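You operate a simulated robot arm through the tools that you are given. There is no shell and no other tool. Be economical: measure what you need, move in short steps, check, and stop when the job is done.

You are at the controls of a simulated robot arm. One attempt, no reset.

JOB
Take the grey roll from the shelf under the pipe bench and put it in the rd trough. Then put the green hose end from the top of the workbench on top of the silver bright tap knob. Then turn the board knob to on. Then take the small box from the upper shelf of the open shelf unit and leave it on the ledge of the pipe bench. Then take the beige roll from the high shelf of the open shelf unit and leave it on the blue tile. Then take the silver nut and put it on the chipped tile. Then put the brass fitting from the top of the workbench on the ledge of the pipe bench. Do these in the order given. Set down upright: grey roll, green hose end, beige roll, brass fitting.

Only the result counts: the job must be done as asked and must still hold three seconds after the hand-in. Knocking over, shifting, dropping, spilling or breaking anything else fails it.

ROBOT AND FRAMES
A 7-joint arm with a two-finger parallel gripper on a trunk, on a base that drives. Base frame: it is fixed to the floor where the robot stands at the start and does not move with it; the origin is under the middle of the robot, x ahead of it, y to its left, z up; the surface under the hand at the start is at about z = 80. Lengths are in cm, angles in degrees, forces in N, time in s.
With the tool pointing down near the work surface it reaches from about 26 to 60 cm from the robot's upright axis, wherever it stands. Its first joint turns from -166.0 to 166.0 degrees. Places, roughly: beige roll (7x7x9 cm) [-120, -330, 130]; blue tile (10x10x1 cm) [-240, 100, 70]; board knob [30, -310, 90]; brass fitting (4x4x7 cm) [30, -360, 90]; bright tap knob (5x5x7 cm) [40, -210, 90]; chipped tile (10x10x1 cm) [-220, 100, 70]; green hose end (5x4x7 cm) [20, -270, 90]; grey roll (7x7x9 cm) [60, 0, 50]; ledge of the pipe bench (146x12 cm) [44, -60, 80]; silver nut (5x4x2 cm) [20, -320, 90]; small box (9x5x4 cm) [-120, -360, 90]; trough (25x20 cm) [62, -58, 80]. Payload 3.4 kg.
The tool frame sits at the grasp point between the pads (the TCP): z along the fingers, y along the line on which they close. The tips reach 3 cm beyond it. The gripper opens to 9.4 cm. The fingers are 2.8 cm wide and 1 cm thick; the gripper's body (5 by 9.6 cm) begins 5.5 cm behind the TCP.
Orientation is told as [roll, pitch, yaw] about the base's x, y, z axes, in that order, counted from this pose: with the fingers straight down and closing along the base's y, the tool's x points along the base's -x, its y along +y and its z along -z.

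CONTROLS
- The arm moves only by the tool play_rows. Its argument "motion" is a list of rows, each an object of numbers (a shift or turn left out is 0, a gripper value left out holds the last): "wx", "wy", "wz": the turn, a rotation vector about the base's x, y, z in degrees; "x", "y", "z": the shift along the base's x, y, z in cm; "hand": the finger opening in cm, from 0 to 9.4. In form: [{"wx": .., "wy": .., "wz": .., "x": .., "y": .., "z": .., "hand": ..}, ...]. A call has 1 to 8 rows; each row shifts and turns the commanded pose from where the row before left it. Rows are played at 5 a second. More than 5 cm and 8.6 degrees between two rows, or a gripper value outside its range, and nothing of the call is played. Where a pose cannot be reached the arm comes as near as it can. A force on the tool above 40 N (or 10 N above the force at the start of the call, whichever is more), or a blocked arm, ends the call early, and 0.2 s more pass. Each finger travels about 7.2 cm/s and halts on what it meets, pressing with about 42 N; the grip force reading is that of the motor and also rises with nothing between the fingers. The clock runs only during rows and for 0.2 s after the last one: add rows that do not move to give the fingers time. It gives the time, the measured TCP pose, the force on the tool (base axes), the opening and the grip force at its end, in the units of the frame above (readings bear some noise), with the torque about the TCP (base axes, N m) and any sound that the robot's microphone picked up.
- Cameras (640 x 400 px; columns grow to the right, rows downward): "scene" is now at [0.73, 10.87, 150.84]; the picture's right is [-0.56, -0.83, 0.00], its down [-0.60, 0.41, -0.68] and it looks along [0.56, -0.38, -0.73] (base axes); focal length 248 px, centre (320, 200). "wrist" rides on the gripper at [7.6, 1.4, -10.2] in the tool frame; the picture's right is [-0.18, 0.98, 0.00], its down [-0.75, -0.14, -0.64] and it looks along [-0.63, -0.12, 0.77] (tool axes); focal length 243 px, centre (320, 200). There is no depth. A picture from a camera that has moved, and an enlarged one, comes with that camera's place and axes in the base frame and with its lens.
- grab_frame(camera): a new picture of that camera. The clock stands still meanwhile.
- lift_body(by): slides the trunk up (or, below 0, down) by that many cm; the arm and the scene camera ride with it, the base frame stays. It gives what a move gives, with no picture.
- roll_base(legs): drives the robot by 1 to 6 legs, each [ahead, left, turn to the left] in cm, cm and degrees, along the robot's own axes; the way and the turn of a leg run together, so that a leg with both is an arc; at most 150 cm and 180 degrees a leg. The arm and the cameras ride along, it lands a little off, and it stops where it bumps. It gives what a move gives.
- pan_tilt(pan, tilt): turns the head with the scene camera to pan (to the left, within 155 degrees either way) and tilt (down, from -29 to 69), counted from straight ahead of the robot. It gives what a move gives.
- enlarge(camera, box): a new picture of the part [left, top, right, bottom] of that camera's present view, enlarged. The clock stands still meanwhile.
- job_done(): hands the job in; it is judged then, once.

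Work in short steps. Places have to be worked out from the pictures, the camera data and where the tool is seen: move nearer, look again, correct. Check each grasp and each placing, and mend what went wrong. You have 196 turns and 174 pictures in all, those below and enlarged ones among them. Open the gripper and draw the arm clear of the work before you hand the job in, unless the task says otherwise; then end with one line.

The tools are called after "Emit:" as a command line: name --argument value ..., lists and objects as JSON in quotes. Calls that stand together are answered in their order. play_rows: Moves the arm, as the interface text tells. Its arguments: {"type":"object","properties":{"motion":{"type":"array","items":{"type":"object","properties":{"wx":{"type":"number"},"wy":{"type":"number"},"wz":{"type":"number"},"x":{"type":"number"},"y":{"type":"number"},"z":{"type":"number"},"hand":{"type":"number"}}}}},"required":["motion"]} The other tools are called the same way: lift_body (by) slides the trunk up or down; roll_base (legs) drives the base; pan_tilt (pan, tilt) turns the head that bears the scene camera; grab_frame (camera) takes a picture; enlarge (camera, box) takes an enlarged picture of a part of a camera's view; job_done () hands the job in.

At the start:

```text
clock: 0.0
eef_pos: [38.97, -7.24, 108.51]
tcp_rot: [-0.1, 0.0, 0.0]
ft_force: [-0.1, 0.6, -0.7]
torque: [-0.03, -0.01, 0.01]
gripper_width: 9.43
grasp_force: 0.0
trunk travel left (down, up): [-17.5, 21.1]
robot x, y, heading: [0.07, -0.09, -0.4]
head pan, tilt: [-34.3, 47.0]
```

scene: 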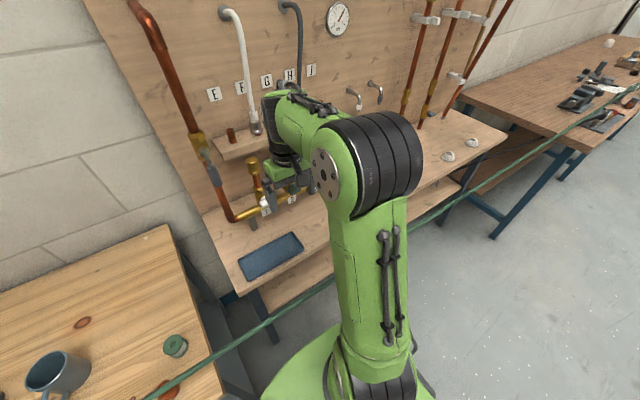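
wrist: 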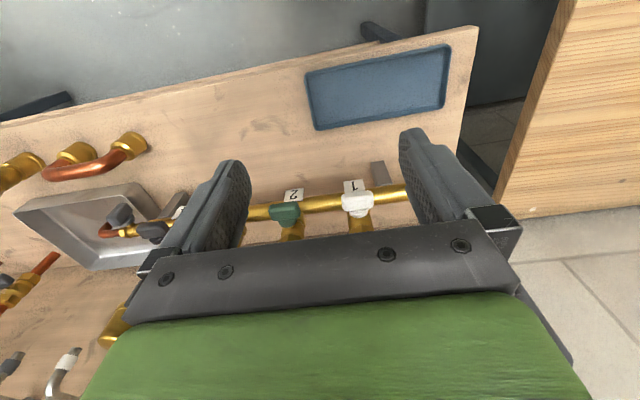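

The pipe bench lies ahead; I look around with the head first to find the grey roll on the shelf below and the trough.

Emit:
pan_tilt --pan 0 --tilt 55

Emit:
grab_frame --camera "scene"

Emit:
pan_tilt --pan -60 --tilt 30

Emit:
grab_frame --camera "scene"

Emit:
pan_tilt --pan -110 --tilt 20

Emit:
grab_frame --camera "scene"

Emit:
pan_tilt --pan 150 --tilt 25

Emit:
grab_frame --camera "scene"

```text
clock: 1.0
eef_pos: [38.84, -7.26, 108.57]
tcp_rot: [0.0, 0.0, 0.0]
ft_force: [0.7, 0.5, 1.3]
torque: [0.01, 0.01, 0.0]
gripper_width: 9.4
grasp_force: 0.1
trunk travel left (down, up): [-17.5, 21.1]
robot x, y, heading: [-0.16, 0.05, 0.0]
head pan, tilt: [0.0, 55.0]
```

```text
171 pictures are left
camera scene: at [1.36, 15.36, 149.77], right [0.0, -1.0, 0.0], down [-0.82, 0.0, -0.57], along [0.57, 0.0, -0.82], focal length 248 px, centre (320, 200)
```

scene: 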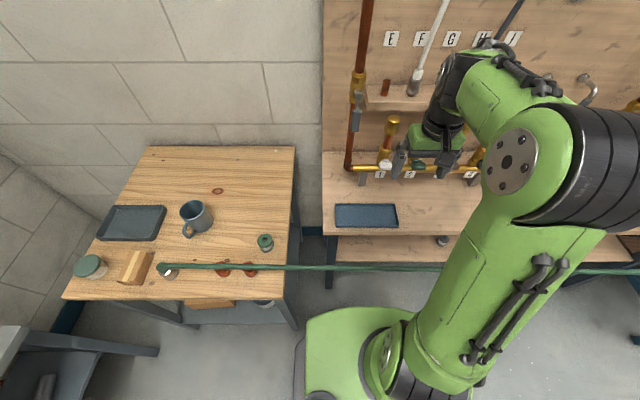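

```text
clock: 2.3
eef_pos: [38.85, -7.29, 108.53]
tcp_rot: [0.0, 0.0, 0.0]
ft_force: [-0.4, 0.0, 1.4]
torque: [0.02, -0.01, -0.01]
gripper_width: 9.38
grasp_force: 0.1
trunk travel left (down, up): [-17.5, 21.1]
robot x, y, heading: [-0.39, 0.37, -0.1]
head pan, tilt: [-60.0, 30.0]
```

```text
170 pictures are left
camera scene: at [-1.32, 7.53, 153.37], right [-0.87, -0.5, 0.0], down [-0.25, 0.43, -0.87], along [0.43, -0.75, -0.5], focal length 248 px, centre (320, 200)
```

scene: 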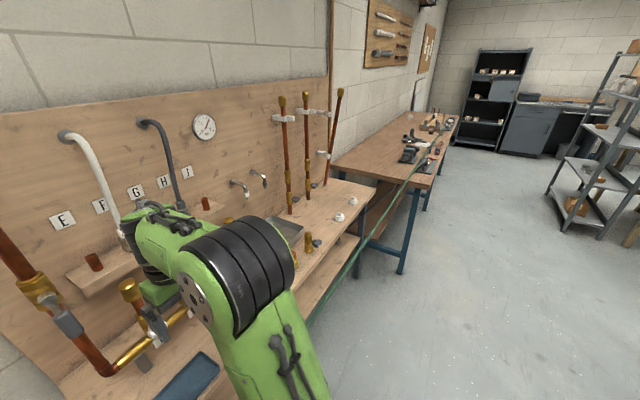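

```text
clock: 3.5
eef_pos: [38.82, -7.24, 108.46]
tcp_rot: [0.1, 0.0, -0.1]
ft_force: [-0.2, 0.0, -0.9]
torque: [0.01, 0.0, -0.02]
gripper_width: 9.39
grasp_force: 0.0
trunk travel left (down, up): [-17.5, 21.1]
robot x, y, heading: [-0.35, -0.06, 0.1]
head pan, tilt: [-110.0, 20.0]
```

```text
169 pictures are left
camera scene: at [-9.02, 6.61, 154.98], right [-0.94, 0.34, 0.0], down [0.12, 0.32, -0.94], along [-0.32, -0.88, -0.34], focal length 248 px, centre (320, 200)
```

scene: 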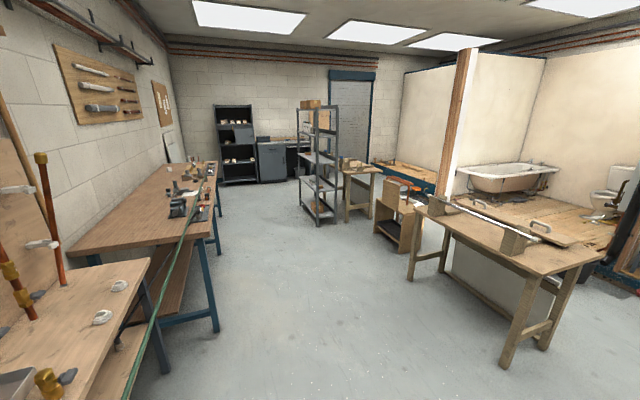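

```text
clock: 7.1
eef_pos: [38.81, -7.24, 108.49]
tcp_rot: [0.1, -0.1, -0.1]
ft_force: [0.6, 0.7, 0.0]
torque: [-0.03, -0.02, -0.01]
gripper_width: 9.38
grasp_force: 0.1
trunk travel left (down, up): [-17.5, 21.1]
robot x, y, heading: [-0.04, 0.03, 0.1]
head pan, tilt: [150.0, 25.0]
```

```text
168 pictures are left
camera scene: at [-13.82, 19.97, 154.17], right [0.5, 0.87, 0.0], down [0.37, -0.21, -0.91], along [-0.78, 0.45, -0.42], focal length 248 px, centre (320, 200)
```

scene: 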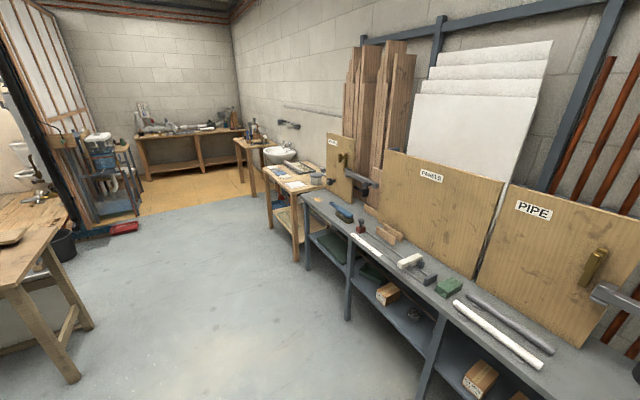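

A green hose seems to be strung in front of the robot; I lift the trunk to measure its height by parallax.

Emit:
pan_tilt --pan 0 --tilt 55

Emit:
lift_body --by 20

Emit:
grab_frame --camera "scene"

Emit:
pan_tilt --pan -34.3 --tilt 47

Emit:
grab_frame --camera "scene"

Emit:
grab_frame --camera "wrist"

```text
clock: 9.5
eef_pos: [38.69, -7.19, 108.49]
tcp_rot: [0.0, -0.1, 0.0]
ft_force: [-0.3, -0.3, 0.0]
torque: [0.01, -0.02, 0.02]
gripper_width: 9.43
grasp_force: 0.1
trunk travel left (down, up): [-17.5, 21.1]
robot x, y, heading: [-0.02, 0.21, 0.3]
head pan, tilt: [0.0, 55.0]
```

```text
clock: 11.6
eef_pos: [38.8, -7.2, 128.45]
tcp_rot: [0.1, 0.0, 0.0]
ft_force: [0.2, -0.2, 0.0]
torque: [-0.02, 0.0, -0.01]
gripper_width: 9.39
grasp_force: 0.1
trunk travel left (down, up): [-37.5, 1.1]
robot x, y, heading: [-0.26, 0.19, -0.4]
head pan, tilt: [0.0, 55.0]
```

```text
167 pictures are left
camera scene: at [1.37, 15.36, 169.79], right [0.0, -1.0, 0.0], down [-0.82, 0.0, -0.57], along [0.57, 0.0, -0.82], focal length 248 px, centre (320, 200)
```

scene: 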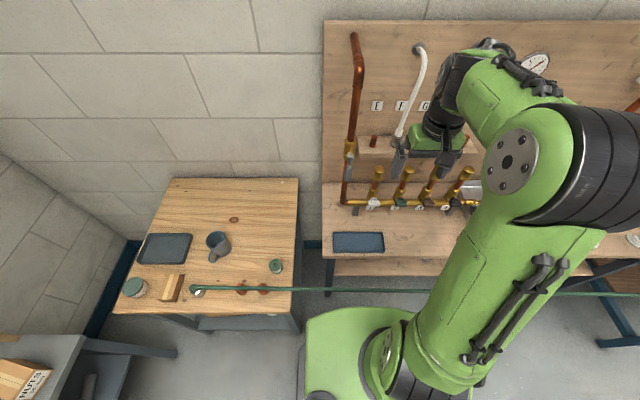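

```text
clock: 12.6
eef_pos: [38.88, -7.29, 128.45]
tcp_rot: [0.1, 0.1, 0.0]
ft_force: [-0.7, -0.6, 0.2]
torque: [0.03, 0.01, 0.01]
gripper_width: 9.42
grasp_force: 0.0
trunk travel left (down, up): [-37.5, 1.1]
robot x, y, heading: [-0.15, -0.21, -0.0]
head pan, tilt: [-34.3, 47.0]
```

```text
166 pictures are left
camera scene: at [0.74, 10.88, 170.81], right [-0.56, -0.83, 0.0], down [-0.6, 0.41, -0.68], along [0.56, -0.38, -0.73], focal length 248 px, centre (320, 200)
```

scene: 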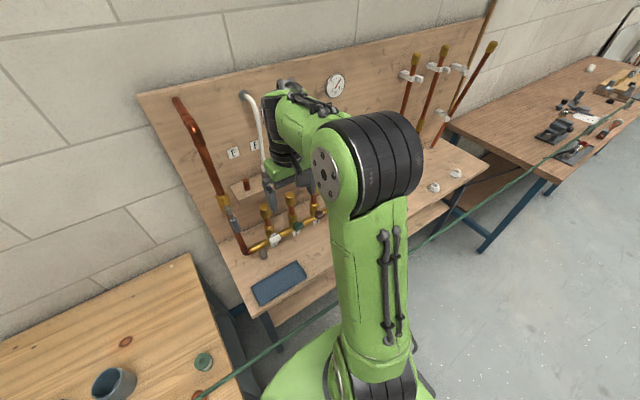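

```text
165 pictures are left
camera wrist: at [31.14, -5.85, 138.62], right [0.18, 0.98, 0.0], down [0.75, -0.14, 0.64], along [0.63, -0.12, -0.77], focal length 243 px, centre (320, 200)
```

wrist: 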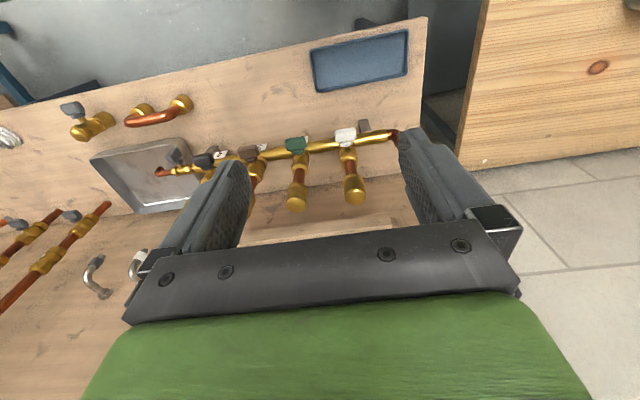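

The hose runs at roughly x=24, z=85, in front of the bench. I back off 50 cm with the hand high and look beneath the bench.

Emit:
roll_base --legs '[[-50, 0, 0]]'

Emit:
pan_tilt --pan -15 --tilt 38

Emit:
lift_body --by -37

Emit:
grab_frame --camera "scene"

Emit:
grab_frame --camera "wrist"

```text
clock: 15.6
eef_pos: [-11.74, -7.23, 128.51]
tcp_rot: [0.1, -0.1, 0.2]
ft_force: [0.0, 1.1, 0.1]
torque: [0.02, 0.02, -0.03]
gripper_width: 9.39
grasp_force: 0.2
trunk travel left (down, up): [-37.5, 1.1]
robot x, y, heading: [-50.4, -0.12, 0.2]
head pan, tilt: [-34.3, 47.0]
```

```text
clock: 16.4
eef_pos: [-11.63, -7.28, 128.42]
tcp_rot: [-0.1, -0.1, 0.2]
ft_force: [0.1, 0.2, 0.2]
torque: [0.01, 0.01, -0.01]
gripper_width: 9.39
grasp_force: 0.0
trunk travel left (down, up): [-37.5, 1.1]
robot x, y, heading: [-50.57, 0.23, 0.2]
head pan, tilt: [-15.0, 38.0]
```

```text
clock: 20.0
eef_pos: [-11.68, -7.22, 91.52]
tcp_rot: [0.1, 0.0, 0.3]
ft_force: [-0.1, 0.7, 0.4]
torque: [0.01, 0.05, -0.01]
gripper_width: 9.41
grasp_force: 0.1
trunk travel left (down, up): [-0.5, 38.1]
robot x, y, heading: [-50.16, -0.34, 0.3]
head pan, tilt: [-15.0, 38.0]
```

```text
164 pictures are left
camera scene: at [-48.13, 13.08, 135.13], right [-0.26, -0.97, 0.0], down [-0.6, 0.16, -0.79], along [0.76, -0.2, -0.62], focal length 248 px, centre (320, 200)
```

scene: 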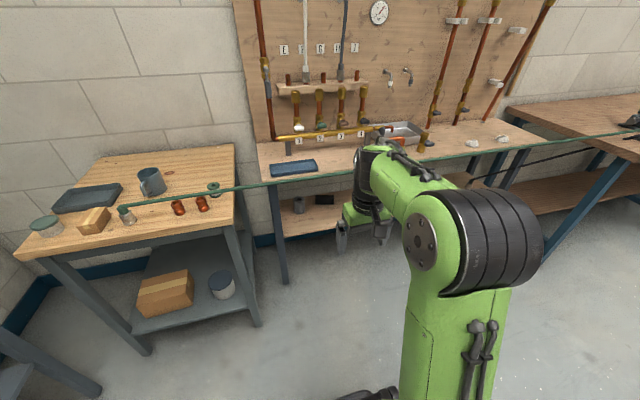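

```text
163 pictures are left
camera wrist: at [-19.44, -5.84, 101.64], right [0.18, 0.98, 0.0], down [0.75, -0.14, 0.64], along [0.63, -0.12, -0.77], focal length 243 px, centre (320, 200)
```

wrist: 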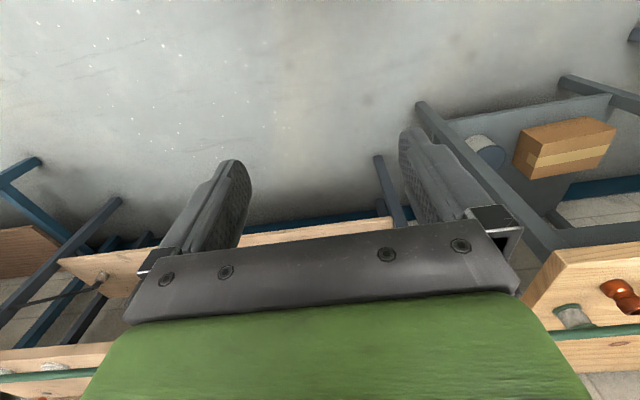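

The grey roll is visible under the bench's left end. I enlarge that region and the hose.

Emit:
enlarge --camera "scene" --box '[230, 120, 390, 220]'

Emit:
enlarge --camera "scene" --box '[400, 60, 640, 210]'

Emit:
enlarge --camera "scene" --box '[270, 70, 430, 170]'

```text
4.00 times, centred on (310, 170) of scene
camera zoom: at [-48.13, 13.08, 135.13], right [-0.26, -0.97, 0.0], down [-0.6, 0.16, -0.79], along [0.76, -0.2, -0.62], focal length 990 px, centre (360, 320)
```

zoom: 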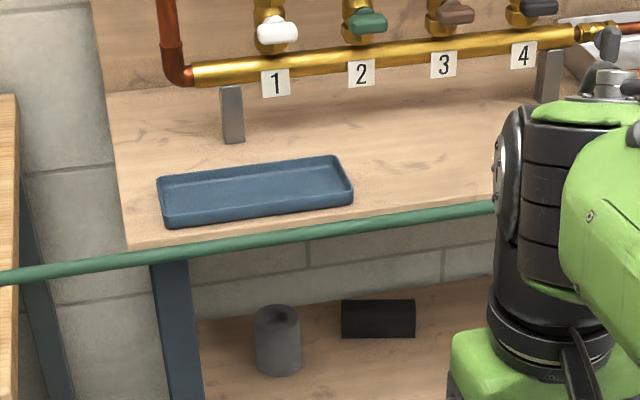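

```text
2.67 times, centred on (520, 135) of scene
camera zoom: at [-48.13, 13.08, 135.13], right [-0.26, -0.97, 0.0], down [-0.6, 0.16, -0.79], along [0.76, -0.2, -0.62], focal length 660 px, centre (-213, 373)
```

zoom: 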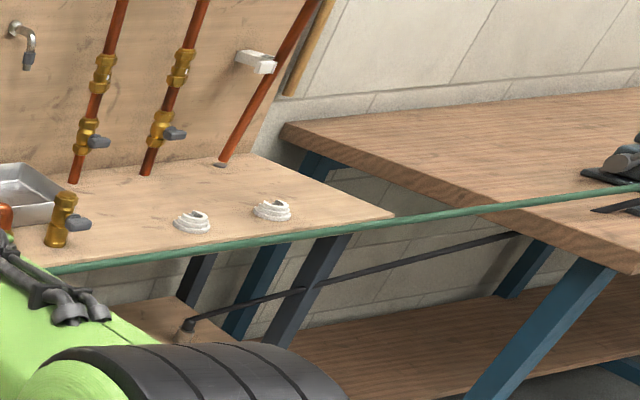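

```text
4.00 times, centred on (350, 120) of scene
camera zoom: at [-48.13, 13.08, 135.13], right [-0.26, -0.97, 0.0], down [-0.6, 0.16, -0.79], along [0.76, -0.2, -0.62], focal length 990 px, centre (200, 520)
```

zoom: 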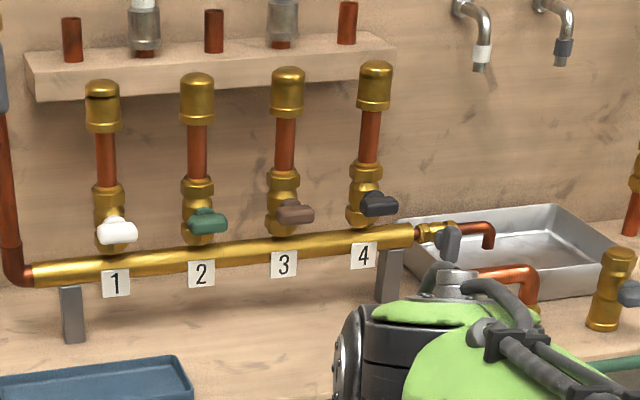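

Plan: pitch the hand to 30° below horizontal behind the hose, go low, then drive forward beneath hose to the roll. First rotate the hand.

Emit:
play_rows --motion '[{"wy": -7.5, "x": 1.5}, {"wy": -7.5, "x": 1.5}, {"wy": -7.5, "x": 1.5}, {"wy": -7.5, "x": 1.5}, {"wy": -7.5, "x": 1.5}, {"wy": -7.5, "x": 1.5}, {"wy": -7.5, "x": 1.5}, {"wy": -7.5, "x": 1.5}]'

Emit:
play_rows --motion '[{"z": -5}, {"z": -5}, {"z": -5}, {"z": -5}, {"z": -5}, {"z": -5}, {"z": -5}, {"z": -4}]'

Emit:
grab_frame --camera "scene"

Emit:
grab_frame --camera "wrist"

```text
clock: 21.8
eef_pos: [0.34, -7.26, 91.5]
tcp_rot: [-0.3, -60.0, 0.2]
ft_force: [0.2, 0.0, 0.7]
torque: [-0.02, 0.02, 0.01]
gripper_width: 9.39
grasp_force: 0.1
trunk travel left (down, up): [-0.5, 38.1]
robot x, y, heading: [-50.36, 0.12, -0.0]
head pan, tilt: [-15.0, 38.0]
```

```text
clock: 23.6
eef_pos: [0.31, -7.27, 52.6]
tcp_rot: [-0.3, -60.0, 0.3]
ft_force: [-0.4, 0.2, 1.4]
torque: [0.01, 0.0, -0.02]
gripper_width: 9.38
grasp_force: 0.1
trunk travel left (down, up): [-0.5, 38.1]
robot x, y, heading: [-50.62, 0.01, -0.1]
head pan, tilt: [-15.0, 38.0]
```

```text
159 pictures are left
camera scene: at [-48.12, 13.08, 135.14], right [-0.26, -0.97, 0.0], down [-0.6, 0.16, -0.79], along [0.76, -0.2, -0.62], focal length 248 px, centre (320, 200)
```

scene: 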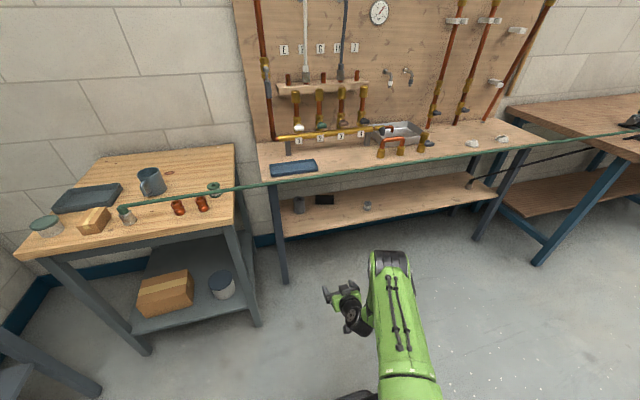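

```text
158 pictures are left
camera wrist: at [-12.41, -5.94, 50.95], right [0.09, 0.98, 0.16], down [-0.18, -0.14, 0.97], along [0.98, -0.12, 0.16], focal length 243 px, centre (320, 200)
```

wrist: 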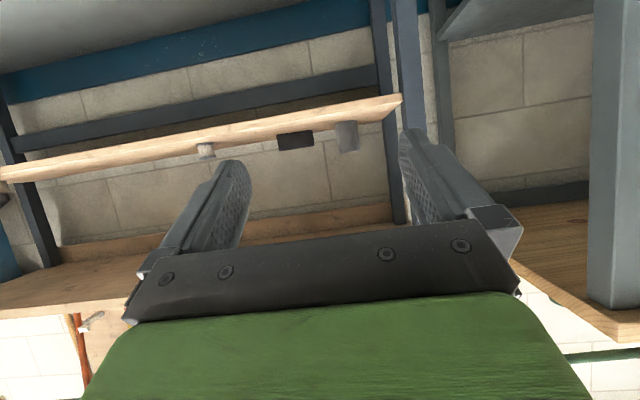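

The full view is now good and the elbow is clear. I extend the arm forward (and left to y≈-2), under the hose.

Emit:
play_rows --motion '[{"x": 4, "y": 1}, {"x": 4, "y": 1}, {"x": 4, "y": 1}, {"x": 4, "y": 1}, {"x": 4, "y": 1}, {"x": 4}]'

Emit:
grab_frame --camera "scene"

Emit:
grab_frame --camera "wrist"

```text
clock: 25.0
eef_pos: [21.4, -2.13, 52.79]
tcp_rot: [-0.1, -59.8, 0.2]
ft_force: [0.0, 0.0, -0.1]
torque: [0.01, 0.0, 0.0]
gripper_width: 9.41
grasp_force: 0.1
out of reach, approached as far as the arm can: row 6
trunk travel left (down, up): [-0.5, 38.1]
robot x, y, heading: [-50.69, -0.16, -0.0]
head pan, tilt: [-15.0, 38.0]
```

```text
157 pictures are left
camera scene: at [-48.13, 13.08, 135.14], right [-0.26, -0.97, 0.0], down [-0.6, 0.16, -0.79], along [0.76, -0.2, -0.62], focal length 248 px, centre (320, 200)
```

scene: 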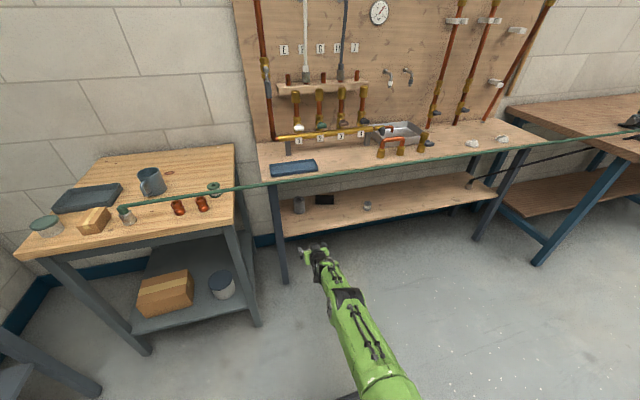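

```text
156 pictures are left
camera wrist: at [8.59, -0.76, 51.14], right [0.09, 0.98, 0.16], down [-0.18, -0.14, 0.97], along [0.98, -0.12, 0.16], focal length 243 px, centre (320, 200)
```

wrist: 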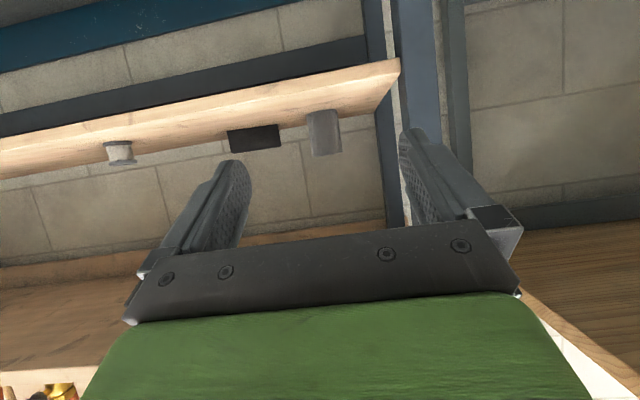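

Near the reach limit (72 cm from axis). I enlarge the arm to estimate the elbow's height against the hose (x≈23.4, z≈87).

Emit:
enlarge --camera "scene" --box '[240, 220, 480, 370]'

Emit:
pan_tilt --pan -15 --tilt 69

Emit:
grab_frame --camera "scene"

```text
2.67 times, centred on (360, 295) of scene
camera zoom: at [-48.13, 13.08, 135.14], right [-0.26, -0.97, 0.0], down [-0.6, 0.16, -0.79], along [0.76, -0.2, -0.62], focal length 660 px, centre (213, -53)
```

zoom: 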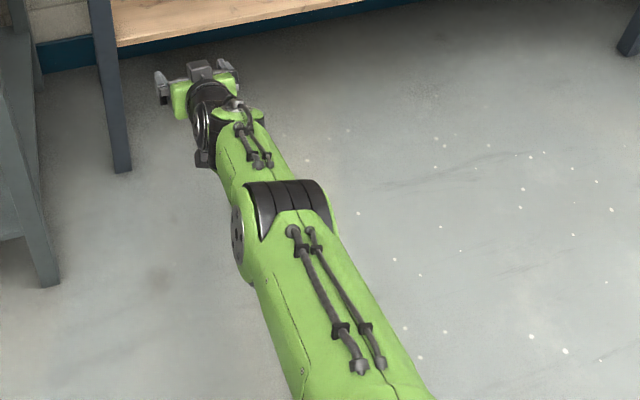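

```text
clock: 26.0
eef_pos: [21.42, -2.19, 52.83]
tcp_rot: [-0.4, -60.0, 0.2]
ft_force: [-0.4, 0.4, 0.2]
torque: [0.01, 0.03, 0.01]
gripper_width: 9.42
grasp_force: 0.0
trunk travel left (down, up): [-0.5, 38.1]
robot x, y, heading: [-50.72, 0.14, 0.1]
head pan, tilt: [-15.0, 68.8]
```

```text
154 pictures are left
camera scene: at [-51.05, 13.86, 131.23], right [-0.26, -0.97, 0.0], down [-0.9, 0.24, -0.36], along [0.35, -0.09, -0.93], focal length 248 px, centre (320, 200)
```

scene: 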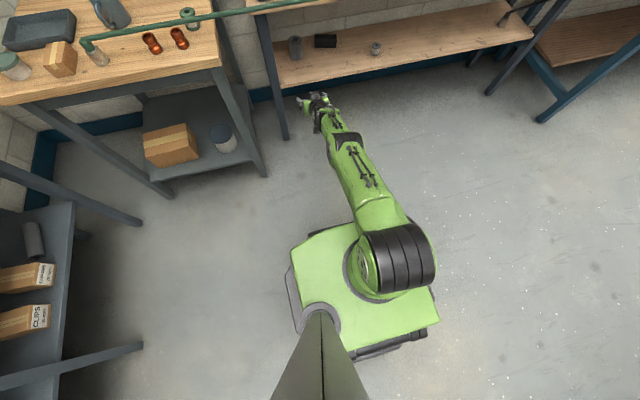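

Roll centre is about (60,-3), shelf z≈42, roll top ≈51. To keep the arm lower than the hose I'll flatten the hand to 15° and roll it by 180° so the camera sits on top; first retract a bit and do that.

Emit:
play_rows --motion '[{"x": -4}, {"x": -4}, {"wy": -7.5}, {"wy": -7.5}, {"wx": 7.245, "wz": -1.94}, {"wx": 7.245, "wz": -1.94}, {"wx": 7.245, "wz": -1.94}, {"wx": 7.245, "wz": -1.94}]'

Emit:
play_rows --motion '[{"wx": 7.245, "wz": -1.94}, {"wx": 7.245, "wz": -1.94}, {"wx": 7.245, "wz": -1.94}, {"wx": 7.245, "wz": -1.94}, {"wx": 7.245, "wz": -1.94}, {"wx": 7.245, "wz": -1.94}, {"wx": 7.245, "wz": -1.94}, {"wx": 7.245, "wz": -1.94}]'

Emit:
play_rows --motion '[{"wx": 7.245, "wz": -1.94}, {"wx": 7.245, "wz": -1.94}, {"wx": 7.245, "wz": -1.94}, {"wx": 7.245, "wz": -1.94}, {"wx": 7.245, "wz": -1.94}, {"wx": 7.245, "wz": -1.94}, {"wx": 7.245, "wz": -1.94}, {"wx": 7.245, "wz": -1.94}]'

Emit:
play_rows --motion '[{"wx": 7.245, "wz": -1.94}, {"wx": 7.245, "wz": -1.94}, {"wx": 7.245, "wz": -1.94}, {"wx": 7.245, "wz": -1.94}]'

Emit:
grab_frame --camera "wrist"

Emit:
grab_frame --camera "scene"

```text
clock: 27.8
eef_pos: [13.64, -2.25, 52.94]
tcp_rot: [61.8, -56.8, -65.8]
ft_force: [0.9, 0.4, -1.0]
torque: [0.03, -0.04, 0.02]
gripper_width: 9.37
grasp_force: 0.0
trunk travel left (down, up): [-0.5, 38.1]
robot x, y, heading: [-50.87, -0.12, -0.0]
head pan, tilt: [-15.0, 68.8]
```

```text
clock: 29.6
eef_pos: [13.58, -2.4, 52.75]
tcp_rot: [75.0, 0.2, -90.1]
ft_force: [-0.8, 0.0, 0.1]
torque: [-0.06, -0.02, 0.01]
gripper_width: 9.4
grasp_force: 0.2
trunk travel left (down, up): [-0.5, 38.1]
robot x, y, heading: [-50.58, 0.3, 0.1]
head pan, tilt: [-15.0, 68.8]
```

```text
clock: 31.4
eef_pos: [13.55, -2.27, 52.88]
tcp_rot: [61.8, 56.9, -114.0]
ft_force: [0.3, -0.6, -0.4]
torque: [-0.02, -0.02, 0.01]
gripper_width: 9.41
grasp_force: 0.0
trunk travel left (down, up): [-0.5, 38.1]
robot x, y, heading: [-50.51, 0.16, 0.3]
head pan, tilt: [-15.0, 68.8]
```

```text
clock: 32.4
eef_pos: [13.58, -2.37, 52.85]
tcp_rot: [-0.4, 75.0, 179.6]
ft_force: [-0.4, -0.2, -0.3]
torque: [-0.01, 0.04, 0.03]
gripper_width: 9.41
grasp_force: 0.0
trunk travel left (down, up): [-0.5, 38.1]
robot x, y, heading: [-50.82, -0.18, -0.1]
head pan, tilt: [-15.0, 68.8]
```

```text
153 pictures are left
camera wrist: at [5.55, -3.79, 62.73], right [-0.05, -0.98, -0.18], down [-0.81, 0.14, -0.56], along [0.58, 0.12, -0.81], focal length 243 px, centre (320, 200)
```

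wrist: 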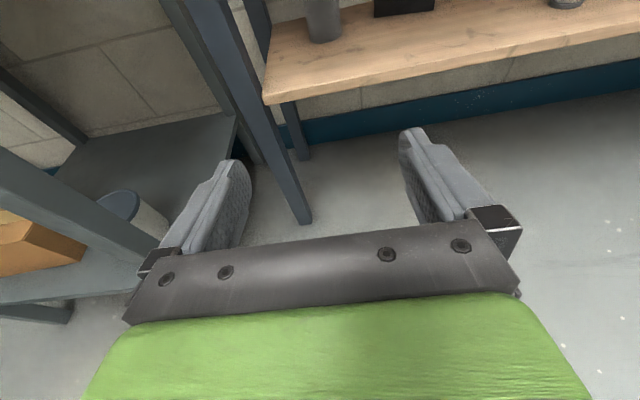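

```text
152 pictures are left
camera scene: at [-51.06, 13.86, 131.23], right [-0.26, -0.97, 0.0], down [-0.9, 0.24, -0.36], along [0.35, -0.09, -0.93], focal length 248 px, centre (320, 200)
```

scene: 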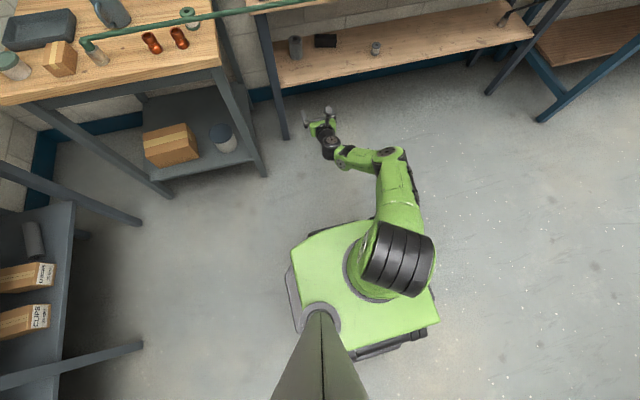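

The elbow swung aside and low, which suits passing under the hose. I lower the hand slightly and drive forward 30 cm.

Emit:
play_rows --motion '[{"z": -2, "y": -0.6}, {"z": -2}]'

Emit:
roll_base --legs '[[30, 0, 0]]'

Emit:
grab_frame --camera "wrist"

Emit:
grab_frame --camera "scene"

```text
clock: 33.0
eef_pos: [13.51, -2.88, 48.88]
tcp_rot: [-0.4, 75.1, 179.7]
ft_force: [0.2, 0.2, -1.0]
torque: [0.0, 0.0, 0.01]
gripper_width: 9.38
grasp_force: 0.1
trunk travel left (down, up): [-0.5, 38.1]
robot x, y, heading: [-50.81, 0.19, 0.1]
head pan, tilt: [-15.0, 68.8]
```

```text
clock: 35.0
eef_pos: [43.65, -2.86, 48.88]
tcp_rot: [0.1, 75.0, -179.8]
ft_force: [-0.7, 0.4, 0.0]
torque: [0.0, 0.0, 0.01]
gripper_width: 9.39
grasp_force: 0.2
trunk travel left (down, up): [-0.5, 38.1]
robot x, y, heading: [-20.55, 0.24, 0.1]
head pan, tilt: [-15.0, 68.8]
```

```text
151 pictures are left
camera wrist: at [35.56, -4.35, 58.77], right [-0.05, -0.98, -0.18], down [-0.81, 0.14, -0.56], along [0.58, 0.12, -0.81], focal length 243 px, centre (320, 200)
```

wrist: 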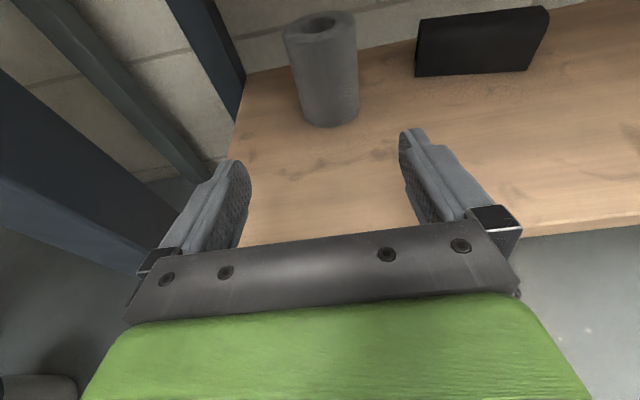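

```text
150 pictures are left
camera scene: at [-20.99, 13.93, 131.23], right [-0.26, -0.97, 0.0], down [-0.9, 0.24, -0.36], along [0.35, -0.09, -0.93], focal length 248 px, centre (320, 200)
```

scene: 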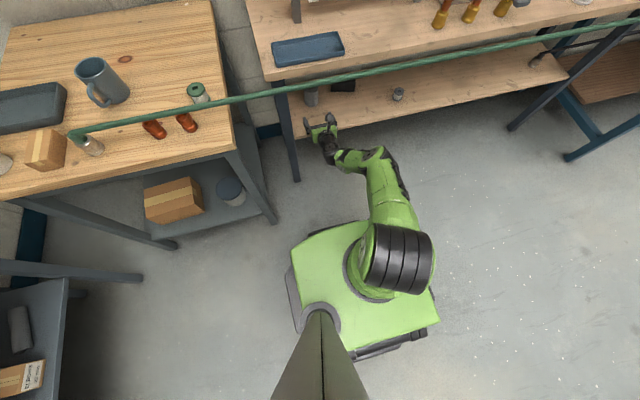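

Roll is dead ahead near (61,-3.7). I shift y slightly and drive 8 cm, then look.

Emit:
play_rows --motion '[{"y": -0.8, "z": -0.6}]'

Emit:
roll_base --legs '[[9, 0, 0]]'

Emit:
grab_frame --camera "wrist"

Emit:
grab_frame --camera "scene"

```text
clock: 35.4
eef_pos: [43.5, -3.69, 48.09]
tcp_rot: [0.1, 75.1, -179.9]
ft_force: [0.6, -0.4, -0.1]
torque: [0.01, 0.02, 0.0]
gripper_width: 9.4
grasp_force: 0.1
trunk travel left (down, up): [-0.5, 38.1]
robot x, y, heading: [-20.59, -0.1, 0.2]
head pan, tilt: [-15.0, 68.8]
```

```text
clock: 36.5
eef_pos: [52.65, -3.58, 48.19]
tcp_rot: [0.1, 75.0, -179.8]
ft_force: [-0.6, 0.1, -0.4]
torque: [0.03, 0.03, -0.03]
gripper_width: 9.38
grasp_force: 0.2
trunk travel left (down, up): [-0.5, 38.1]
robot x, y, heading: [-11.59, 0.09, 0.4]
head pan, tilt: [-15.0, 68.8]
```

```text
149 pictures are left
camera wrist: at [44.62, -5.0, 58.12], right [-0.04, -0.98, -0.18], down [-0.82, 0.14, -0.56], along [0.58, 0.12, -0.81], focal length 243 px, centre (320, 200)
```

wrist: 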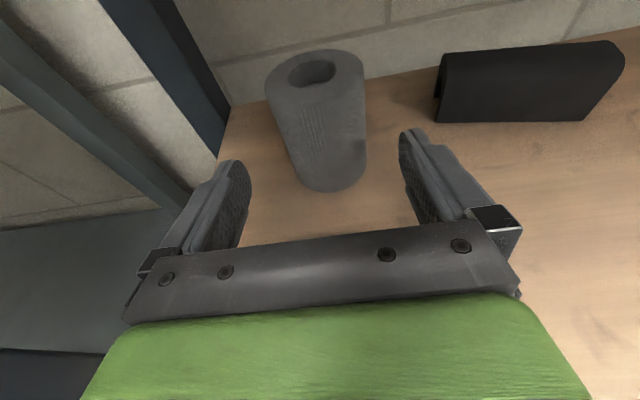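

```text
148 pictures are left
camera scene: at [-11.92, 13.95, 131.23], right [-0.25, -0.97, 0.0], down [-0.9, 0.24, -0.36], along [0.35, -0.09, -0.93], focal length 248 px, centre (320, 200)
```

scene: 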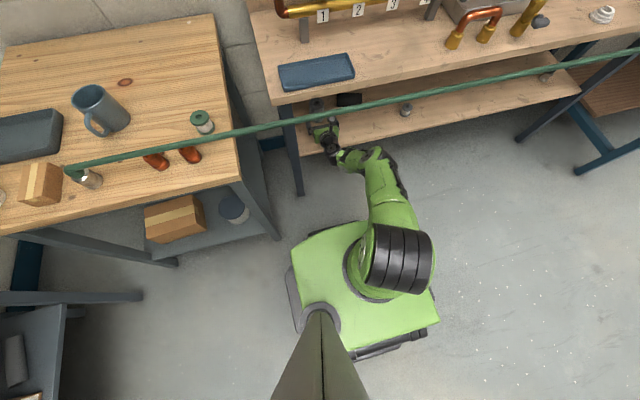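

Triangulated: roll at (62.1,-3.7), base z≈40, top ≈49. Lower 2 cm and drive 9.3 cm so that the roll is between the pads.

Emit:
play_rows --motion '[{"z": -2, "y": -0.1}]'

Emit:
roll_base --legs '[[9.0, 0, 0]]'

Emit:
grab_frame --camera "wrist"

```text
clock: 36.9
eef_pos: [52.63, -3.62, 46.22]
tcp_rot: [0.1, 75.1, -179.7]
ft_force: [-0.1, 0.1, 0.4]
torque: [0.01, -0.01, -0.01]
gripper_width: 9.4
grasp_force: 0.0
trunk travel left (down, up): [-0.5, 38.1]
robot x, y, heading: [-11.25, -0.0, 0.3]
head pan, tilt: [-15.0, 68.8]
```

```text
clock: 38.0
eef_pos: [61.68, -3.58, 46.22]
tcp_rot: [0.2, 75.1, -179.8]
ft_force: [0.0, 0.5, 0.1]
torque: [0.03, 0.01, 0.0]
gripper_width: 9.41
grasp_force: 0.2
trunk travel left (down, up): [-0.5, 38.1]
robot x, y, heading: [-2.4, 0.08, 0.2]
head pan, tilt: [-15.0, 68.8]
```

```text
147 pictures are left
camera wrist: at [53.7, -5.09, 56.18], right [-0.05, -0.98, -0.18], down [-0.82, 0.14, -0.56], along [0.58, 0.12, -0.81], focal length 243 px, centre (320, 200)
```

wrist: 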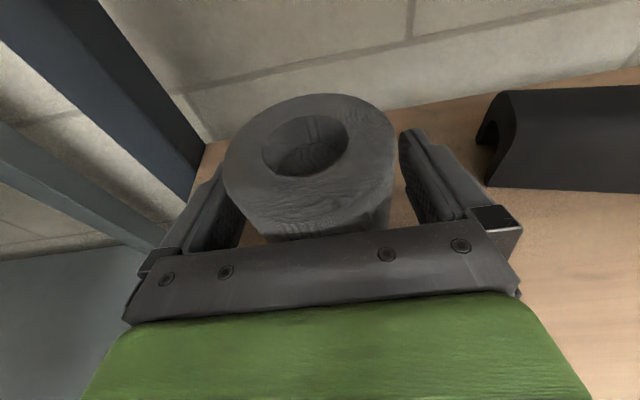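

The roll sits centred between the pads; I close.

Emit:
play_rows --motion '[{"hand": 6.5}, {"hand": 5.5}, {"hand": 5.5}, {"hand": 5.5}, {"hand": 5.5}]'

Emit:
play_rows --motion '[{"z": 1.5}, {"z": 1.5}]'

Emit:
grab_frame --camera "wrist"

```text
clock: 39.2
eef_pos: [61.63, -3.6, 46.38]
tcp_rot: [0.1, 75.2, -179.8]
ft_force: [0.6, 0.3, 0.5]
torque: [0.02, -0.03, -0.03]
gripper_width: 6.69
grasp_force: 41.3
trunk travel left (down, up): [-0.5, 38.1]
robot x, y, heading: [-2.39, 0.14, -0.0]
head pan, tilt: [-15.0, 68.8]
```

```text
clock: 39.8
eef_pos: [61.63, -3.55, 49.27]
tcp_rot: [0.3, 75.1, -179.6]
ft_force: [0.4, 0.4, -0.9]
torque: [0.0, 0.0, 0.03]
gripper_width: 6.7
grasp_force: 42.2
trunk travel left (down, up): [-0.5, 38.1]
robot x, y, heading: [-2.43, -0.12, 0.4]
head pan, tilt: [-15.0, 68.8]
```

```text
146 pictures are left
camera wrist: at [53.66, -5.06, 59.15], right [-0.04, -0.98, -0.18], down [-0.82, 0.14, -0.56], along [0.58, 0.12, -0.81], focal length 243 px, centre (320, 200)
```

wrist: 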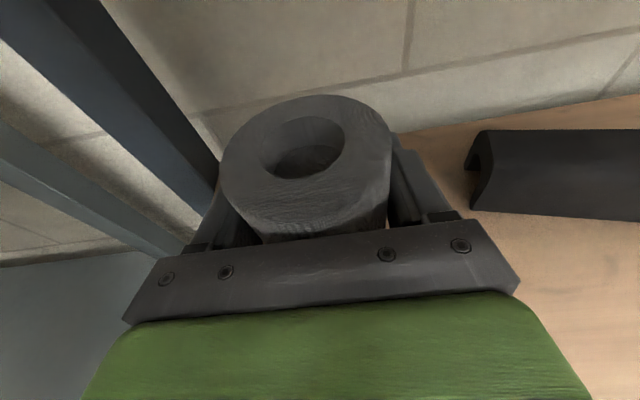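

The roll is held. Back straight out.

Emit:
roll_base --legs '[[-68, 0, 0]]'

Emit:
lift_body --by 37

Emit:
roll_base --legs '[[0, -56, 0]]'

Emit:
pan_tilt --pan 0 --tilt 38

Emit:
grab_frame --camera "scene"

```text
clock: 43.6
eef_pos: [-6.05, -4.04, 49.2]
tcp_rot: [0.1, 75.1, 179.8]
ft_force: [-0.3, -0.5, -1.3]
torque: [-0.03, -0.01, -0.02]
gripper_width: 6.7
grasp_force: 42.1
trunk travel left (down, up): [-0.5, 38.1]
robot x, y, heading: [-69.69, 0.6, -0.1]
head pan, tilt: [-15.0, 68.8]
```

```text
clock: 47.1
eef_pos: [-6.1, -4.03, 86.25]
tcp_rot: [0.1, 75.0, 179.8]
ft_force: [1.1, 1.0, -1.1]
torque: [0.02, -0.05, 0.03]
gripper_width: 6.68
grasp_force: 42.5
trunk travel left (down, up): [-37.5, 1.1]
robot x, y, heading: [-69.88, 0.57, -0.2]
head pan, tilt: [-15.0, 68.8]
```

```text
clock: 50.4
eef_pos: [-6.19, -61.54, 86.26]
tcp_rot: [0.0, 75.0, 179.6]
ft_force: [0.5, 0.3, 0.3]
torque: [-0.01, -0.07, 0.04]
gripper_width: 6.66
grasp_force: 42.7
trunk travel left (down, up): [-37.5, 1.1]
robot x, y, heading: [-70.5, -57.27, -0.1]
head pan, tilt: [-15.0, 68.8]
```

```text
clock: 51.4
eef_pos: [-6.2, -61.58, 86.15]
tcp_rot: [0.2, 75.0, 179.9]
ft_force: [-0.2, 0.6, -1.9]
torque: [0.0, -0.03, 0.0]
gripper_width: 6.67
grasp_force: 42.2
trunk travel left (down, up): [-37.5, 1.1]
robot x, y, heading: [-70.49, -57.58, -0.2]
head pan, tilt: [0.0, 38.0]
```

```text
145 pictures are left
camera scene: at [-67.37, -42.06, 172.11], right [0.0, -1.0, 0.0], down [-0.62, 0.0, -0.79], along [0.79, 0.0, -0.62], focal length 248 px, centre (320, 200)
```

scene: 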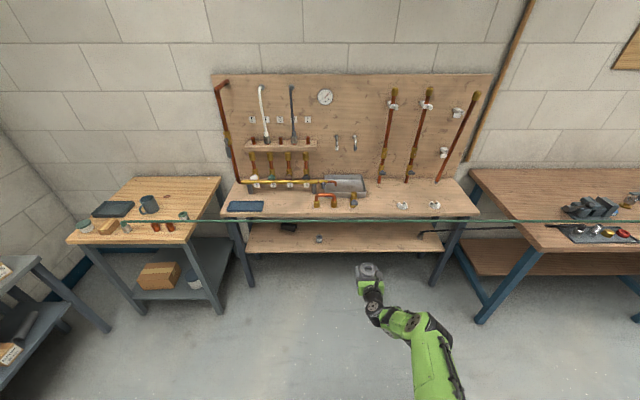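

Emit:
enlarge --camera "scene" --box '[280, 150, 400, 225]'

Emit:
enlarge --camera "scene" --box '[480, 150, 640, 250]'

```text
5.33 times, centred on (340, 188) of scene
camera zoom: at [-67.37, -42.06, 172.11], right [0.0, -1.0, 0.0], down [-0.62, 0.0, -0.79], along [0.79, 0.0, -0.62], focal length 1320 px, centre (213, 267)
```

zoom: 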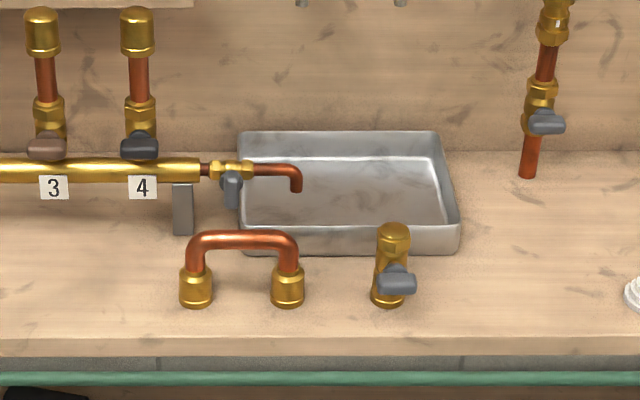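

```text
4.00 times, centred on (560, 200) of scene
camera zoom: at [-67.37, -42.06, 172.11], right [0.0, -1.0, 0.0], down [-0.62, 0.0, -0.79], along [0.79, 0.0, -0.62], focal length 990 px, centre (-640, 200)
```

zoom: 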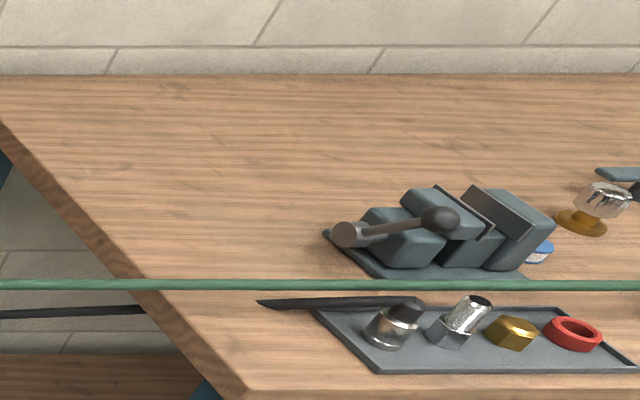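

Bench top ≈80; valves stand before the trough, so I'll set the roll on the free ledge at y≈-25 first and regrasp it from above. Raise and move over the hose.

Emit:
play_rows --motion '[{"z": 4}, {"z": 4}, {"z": 4}, {"z": 2}]'

Emit:
roll_base --legs '[[0, 36.5, 0], [49, 0, 0]]'

Emit:
grab_frame --camera "wrist"

Emit:
grab_frame --camera "scene"

```text
clock: 52.4
eef_pos: [-6.24, -61.56, 99.94]
tcp_rot: [0.4, 75.0, -180.0]
ft_force: [0.1, -0.6, -0.8]
torque: [-0.01, -0.01, 0.01]
gripper_width: 6.69
grasp_force: 41.5
trunk travel left (down, up): [-37.5, 1.1]
robot x, y, heading: [-70.29, -57.7, -0.1]
head pan, tilt: [0.0, 38.0]
```

```text
clock: 57.2
eef_pos: [42.23, -25.09, 100.03]
tcp_rot: [0.1, 75.0, 179.4]
ft_force: [0.4, -0.1, -0.8]
torque: [0.0, -0.04, 0.01]
gripper_width: 6.66
grasp_force: 41.8
trunk travel left (down, up): [-37.5, 1.1]
robot x, y, heading: [-21.59, -20.01, -0.8]
head pan, tilt: [0.0, 38.0]
```

```text
142 pictures are left
camera wrist: at [34.23, -26.43, 109.86], right [-0.06, -0.98, -0.18], down [-0.81, 0.15, -0.56], along [0.58, 0.11, -0.81], focal length 243 px, centre (320, 200)
```

wrist: 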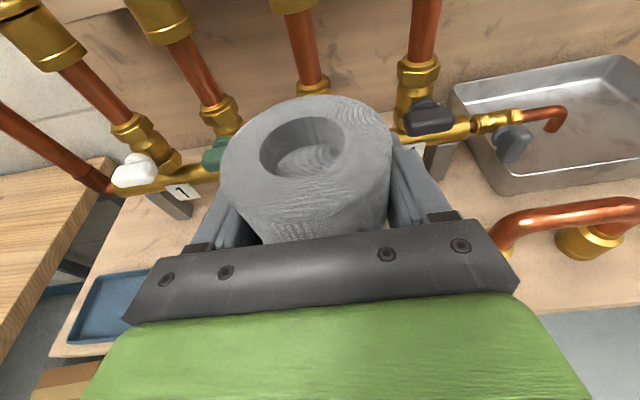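

```text
141 pictures are left
camera scene: at [-18.72, -5.09, 172.11], right [-0.01, -1.0, 0.0], down [-0.62, 0.01, -0.79], along [0.79, -0.01, -0.62], focal length 248 px, centre (320, 200)
```

scene: 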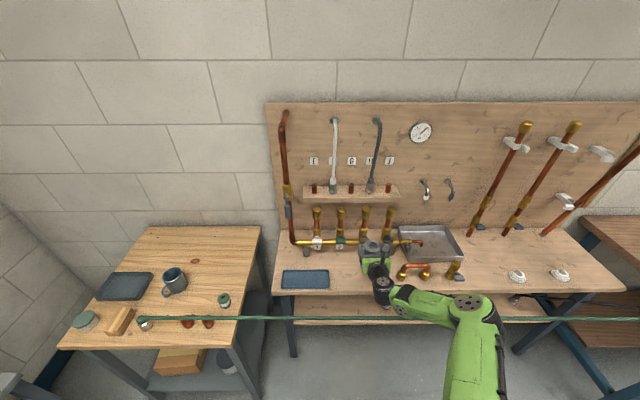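

The wrist would touch the hose there. Better: yaw the hand 45° left so it enters the trough diagonally from the front right, between valve and riser. Back off 15 cm and yaw.

Emit:
roll_base --legs '[[-15, 0, 0.7]]'

Emit:
play_rows --motion '[{"wz": 7.5}, {"wz": 7.5}, {"wz": 7.5}, {"wz": 7.5}, {"wz": 7.5}, {"wz": 7.5}]'

Emit:
roll_base --legs '[[0, -36, 0]]'

Emit:
grab_frame --camera "scene"

Emit:
grab_frame --camera "wrist"

```text
clock: 58.6
eef_pos: [27.01, -24.29, 100.0]
tcp_rot: [0.1, 75.1, -180.0]
ft_force: [-0.1, 0.2, -0.6]
torque: [-0.01, 0.03, 0.01]
gripper_width: 6.66
grasp_force: 41.4
trunk travel left (down, up): [-37.5, 1.1]
robot x, y, heading: [-37.24, -20.61, -0.1]
head pan, tilt: [0.0, 38.0]
```

```text
clock: 60.0
eef_pos: [27.19, -24.31, 99.91]
tcp_rot: [0.1, 74.9, -134.9]
ft_force: [0.3, 0.4, -0.9]
torque: [0.02, -0.05, 0.01]
gripper_width: 6.67
grasp_force: 41.9
trunk travel left (down, up): [-37.5, 1.1]
robot x, y, heading: [-36.84, -20.22, -0.0]
head pan, tilt: [0.0, 38.0]
```

```text
clock: 62.3
eef_pos: [27.34, -60.58, 99.95]
tcp_rot: [0.1, 75.1, -134.8]
ft_force: [0.4, -0.2, -0.6]
torque: [0.0, -0.01, 0.02]
gripper_width: 6.67
grasp_force: 42.0
trunk travel left (down, up): [-37.5, 1.1]
robot x, y, heading: [-36.86, -56.83, 0.4]
head pan, tilt: [0.0, 38.0]
```

```text
140 pictures are left
camera scene: at [-34.01, -41.52, 172.12], right [0.0, -1.0, 0.0], down [-0.62, 0.0, -0.79], along [0.79, 0.0, -0.62], focal length 248 px, centre (320, 200)
```

scene: 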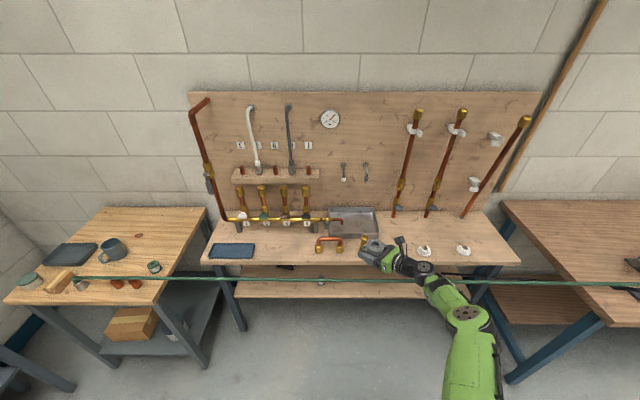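

```text
139 pictures are left
camera wrist: at [22.63, -67.26, 109.86], right [0.66, -0.73, -0.18], down [-0.67, -0.48, -0.56], along [0.32, 0.49, -0.81], focal length 243 px, centre (320, 200)
```

wrist: 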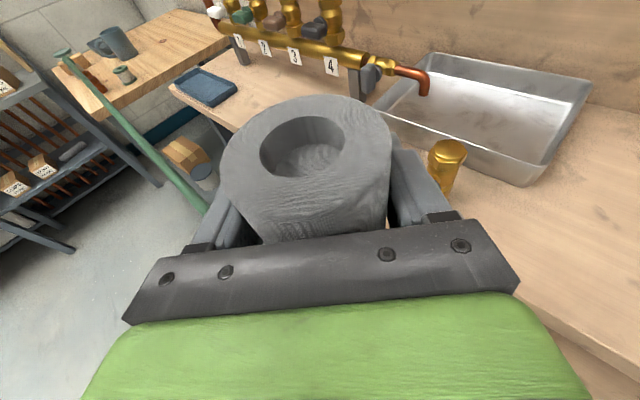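

Trough centre is about (61.5,-58). Drive 35 cm ahead at height (roll bottom at 94, valve top 88).

Emit:
roll_base --legs '[[35.5, 0, 0]]'

Emit:
grab_frame --camera "wrist"

Emit:
grab_frame --camera "scene"

```text
clock: 64.6
eef_pos: [63.08, -59.51, 100.0]
tcp_rot: [-0.1, 75.0, -134.5]
ft_force: [-0.4, 0.1, -0.7]
torque: [0.03, 0.0, 0.0]
gripper_width: 6.69
grasp_force: 41.9
trunk travel left (down, up): [-37.5, 1.1]
robot x, y, heading: [-1.66, -56.65, 0.8]
head pan, tilt: [0.0, 38.0]
```

```text
138 pictures are left
camera wrist: at [58.4, -66.29, 109.83], right [0.67, -0.72, -0.18], down [-0.67, -0.48, -0.56], along [0.32, 0.5, -0.81], focal length 243 px, centre (320, 200)
```

wrist: 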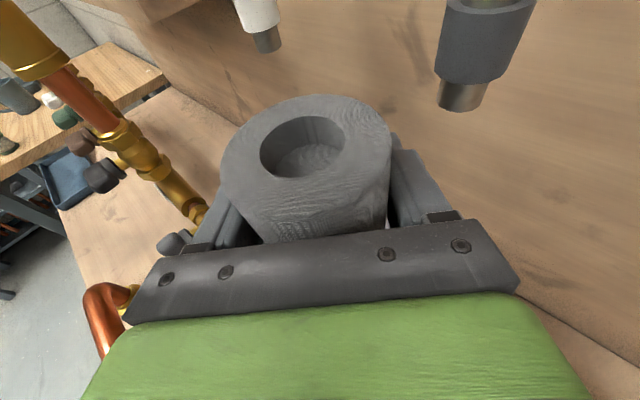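

```text
137 pictures are left
camera scene: at [1.55, -41.06, 172.11], right [0.01, -1.0, 0.0], down [-0.62, -0.01, -0.79], along [0.79, 0.01, -0.62], focal length 248 px, centre (320, 200)
```

scene: 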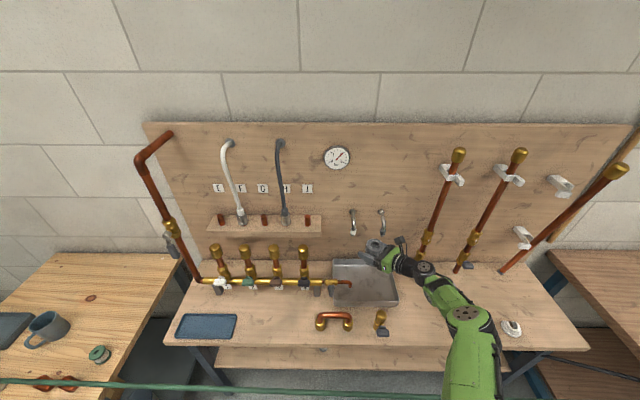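

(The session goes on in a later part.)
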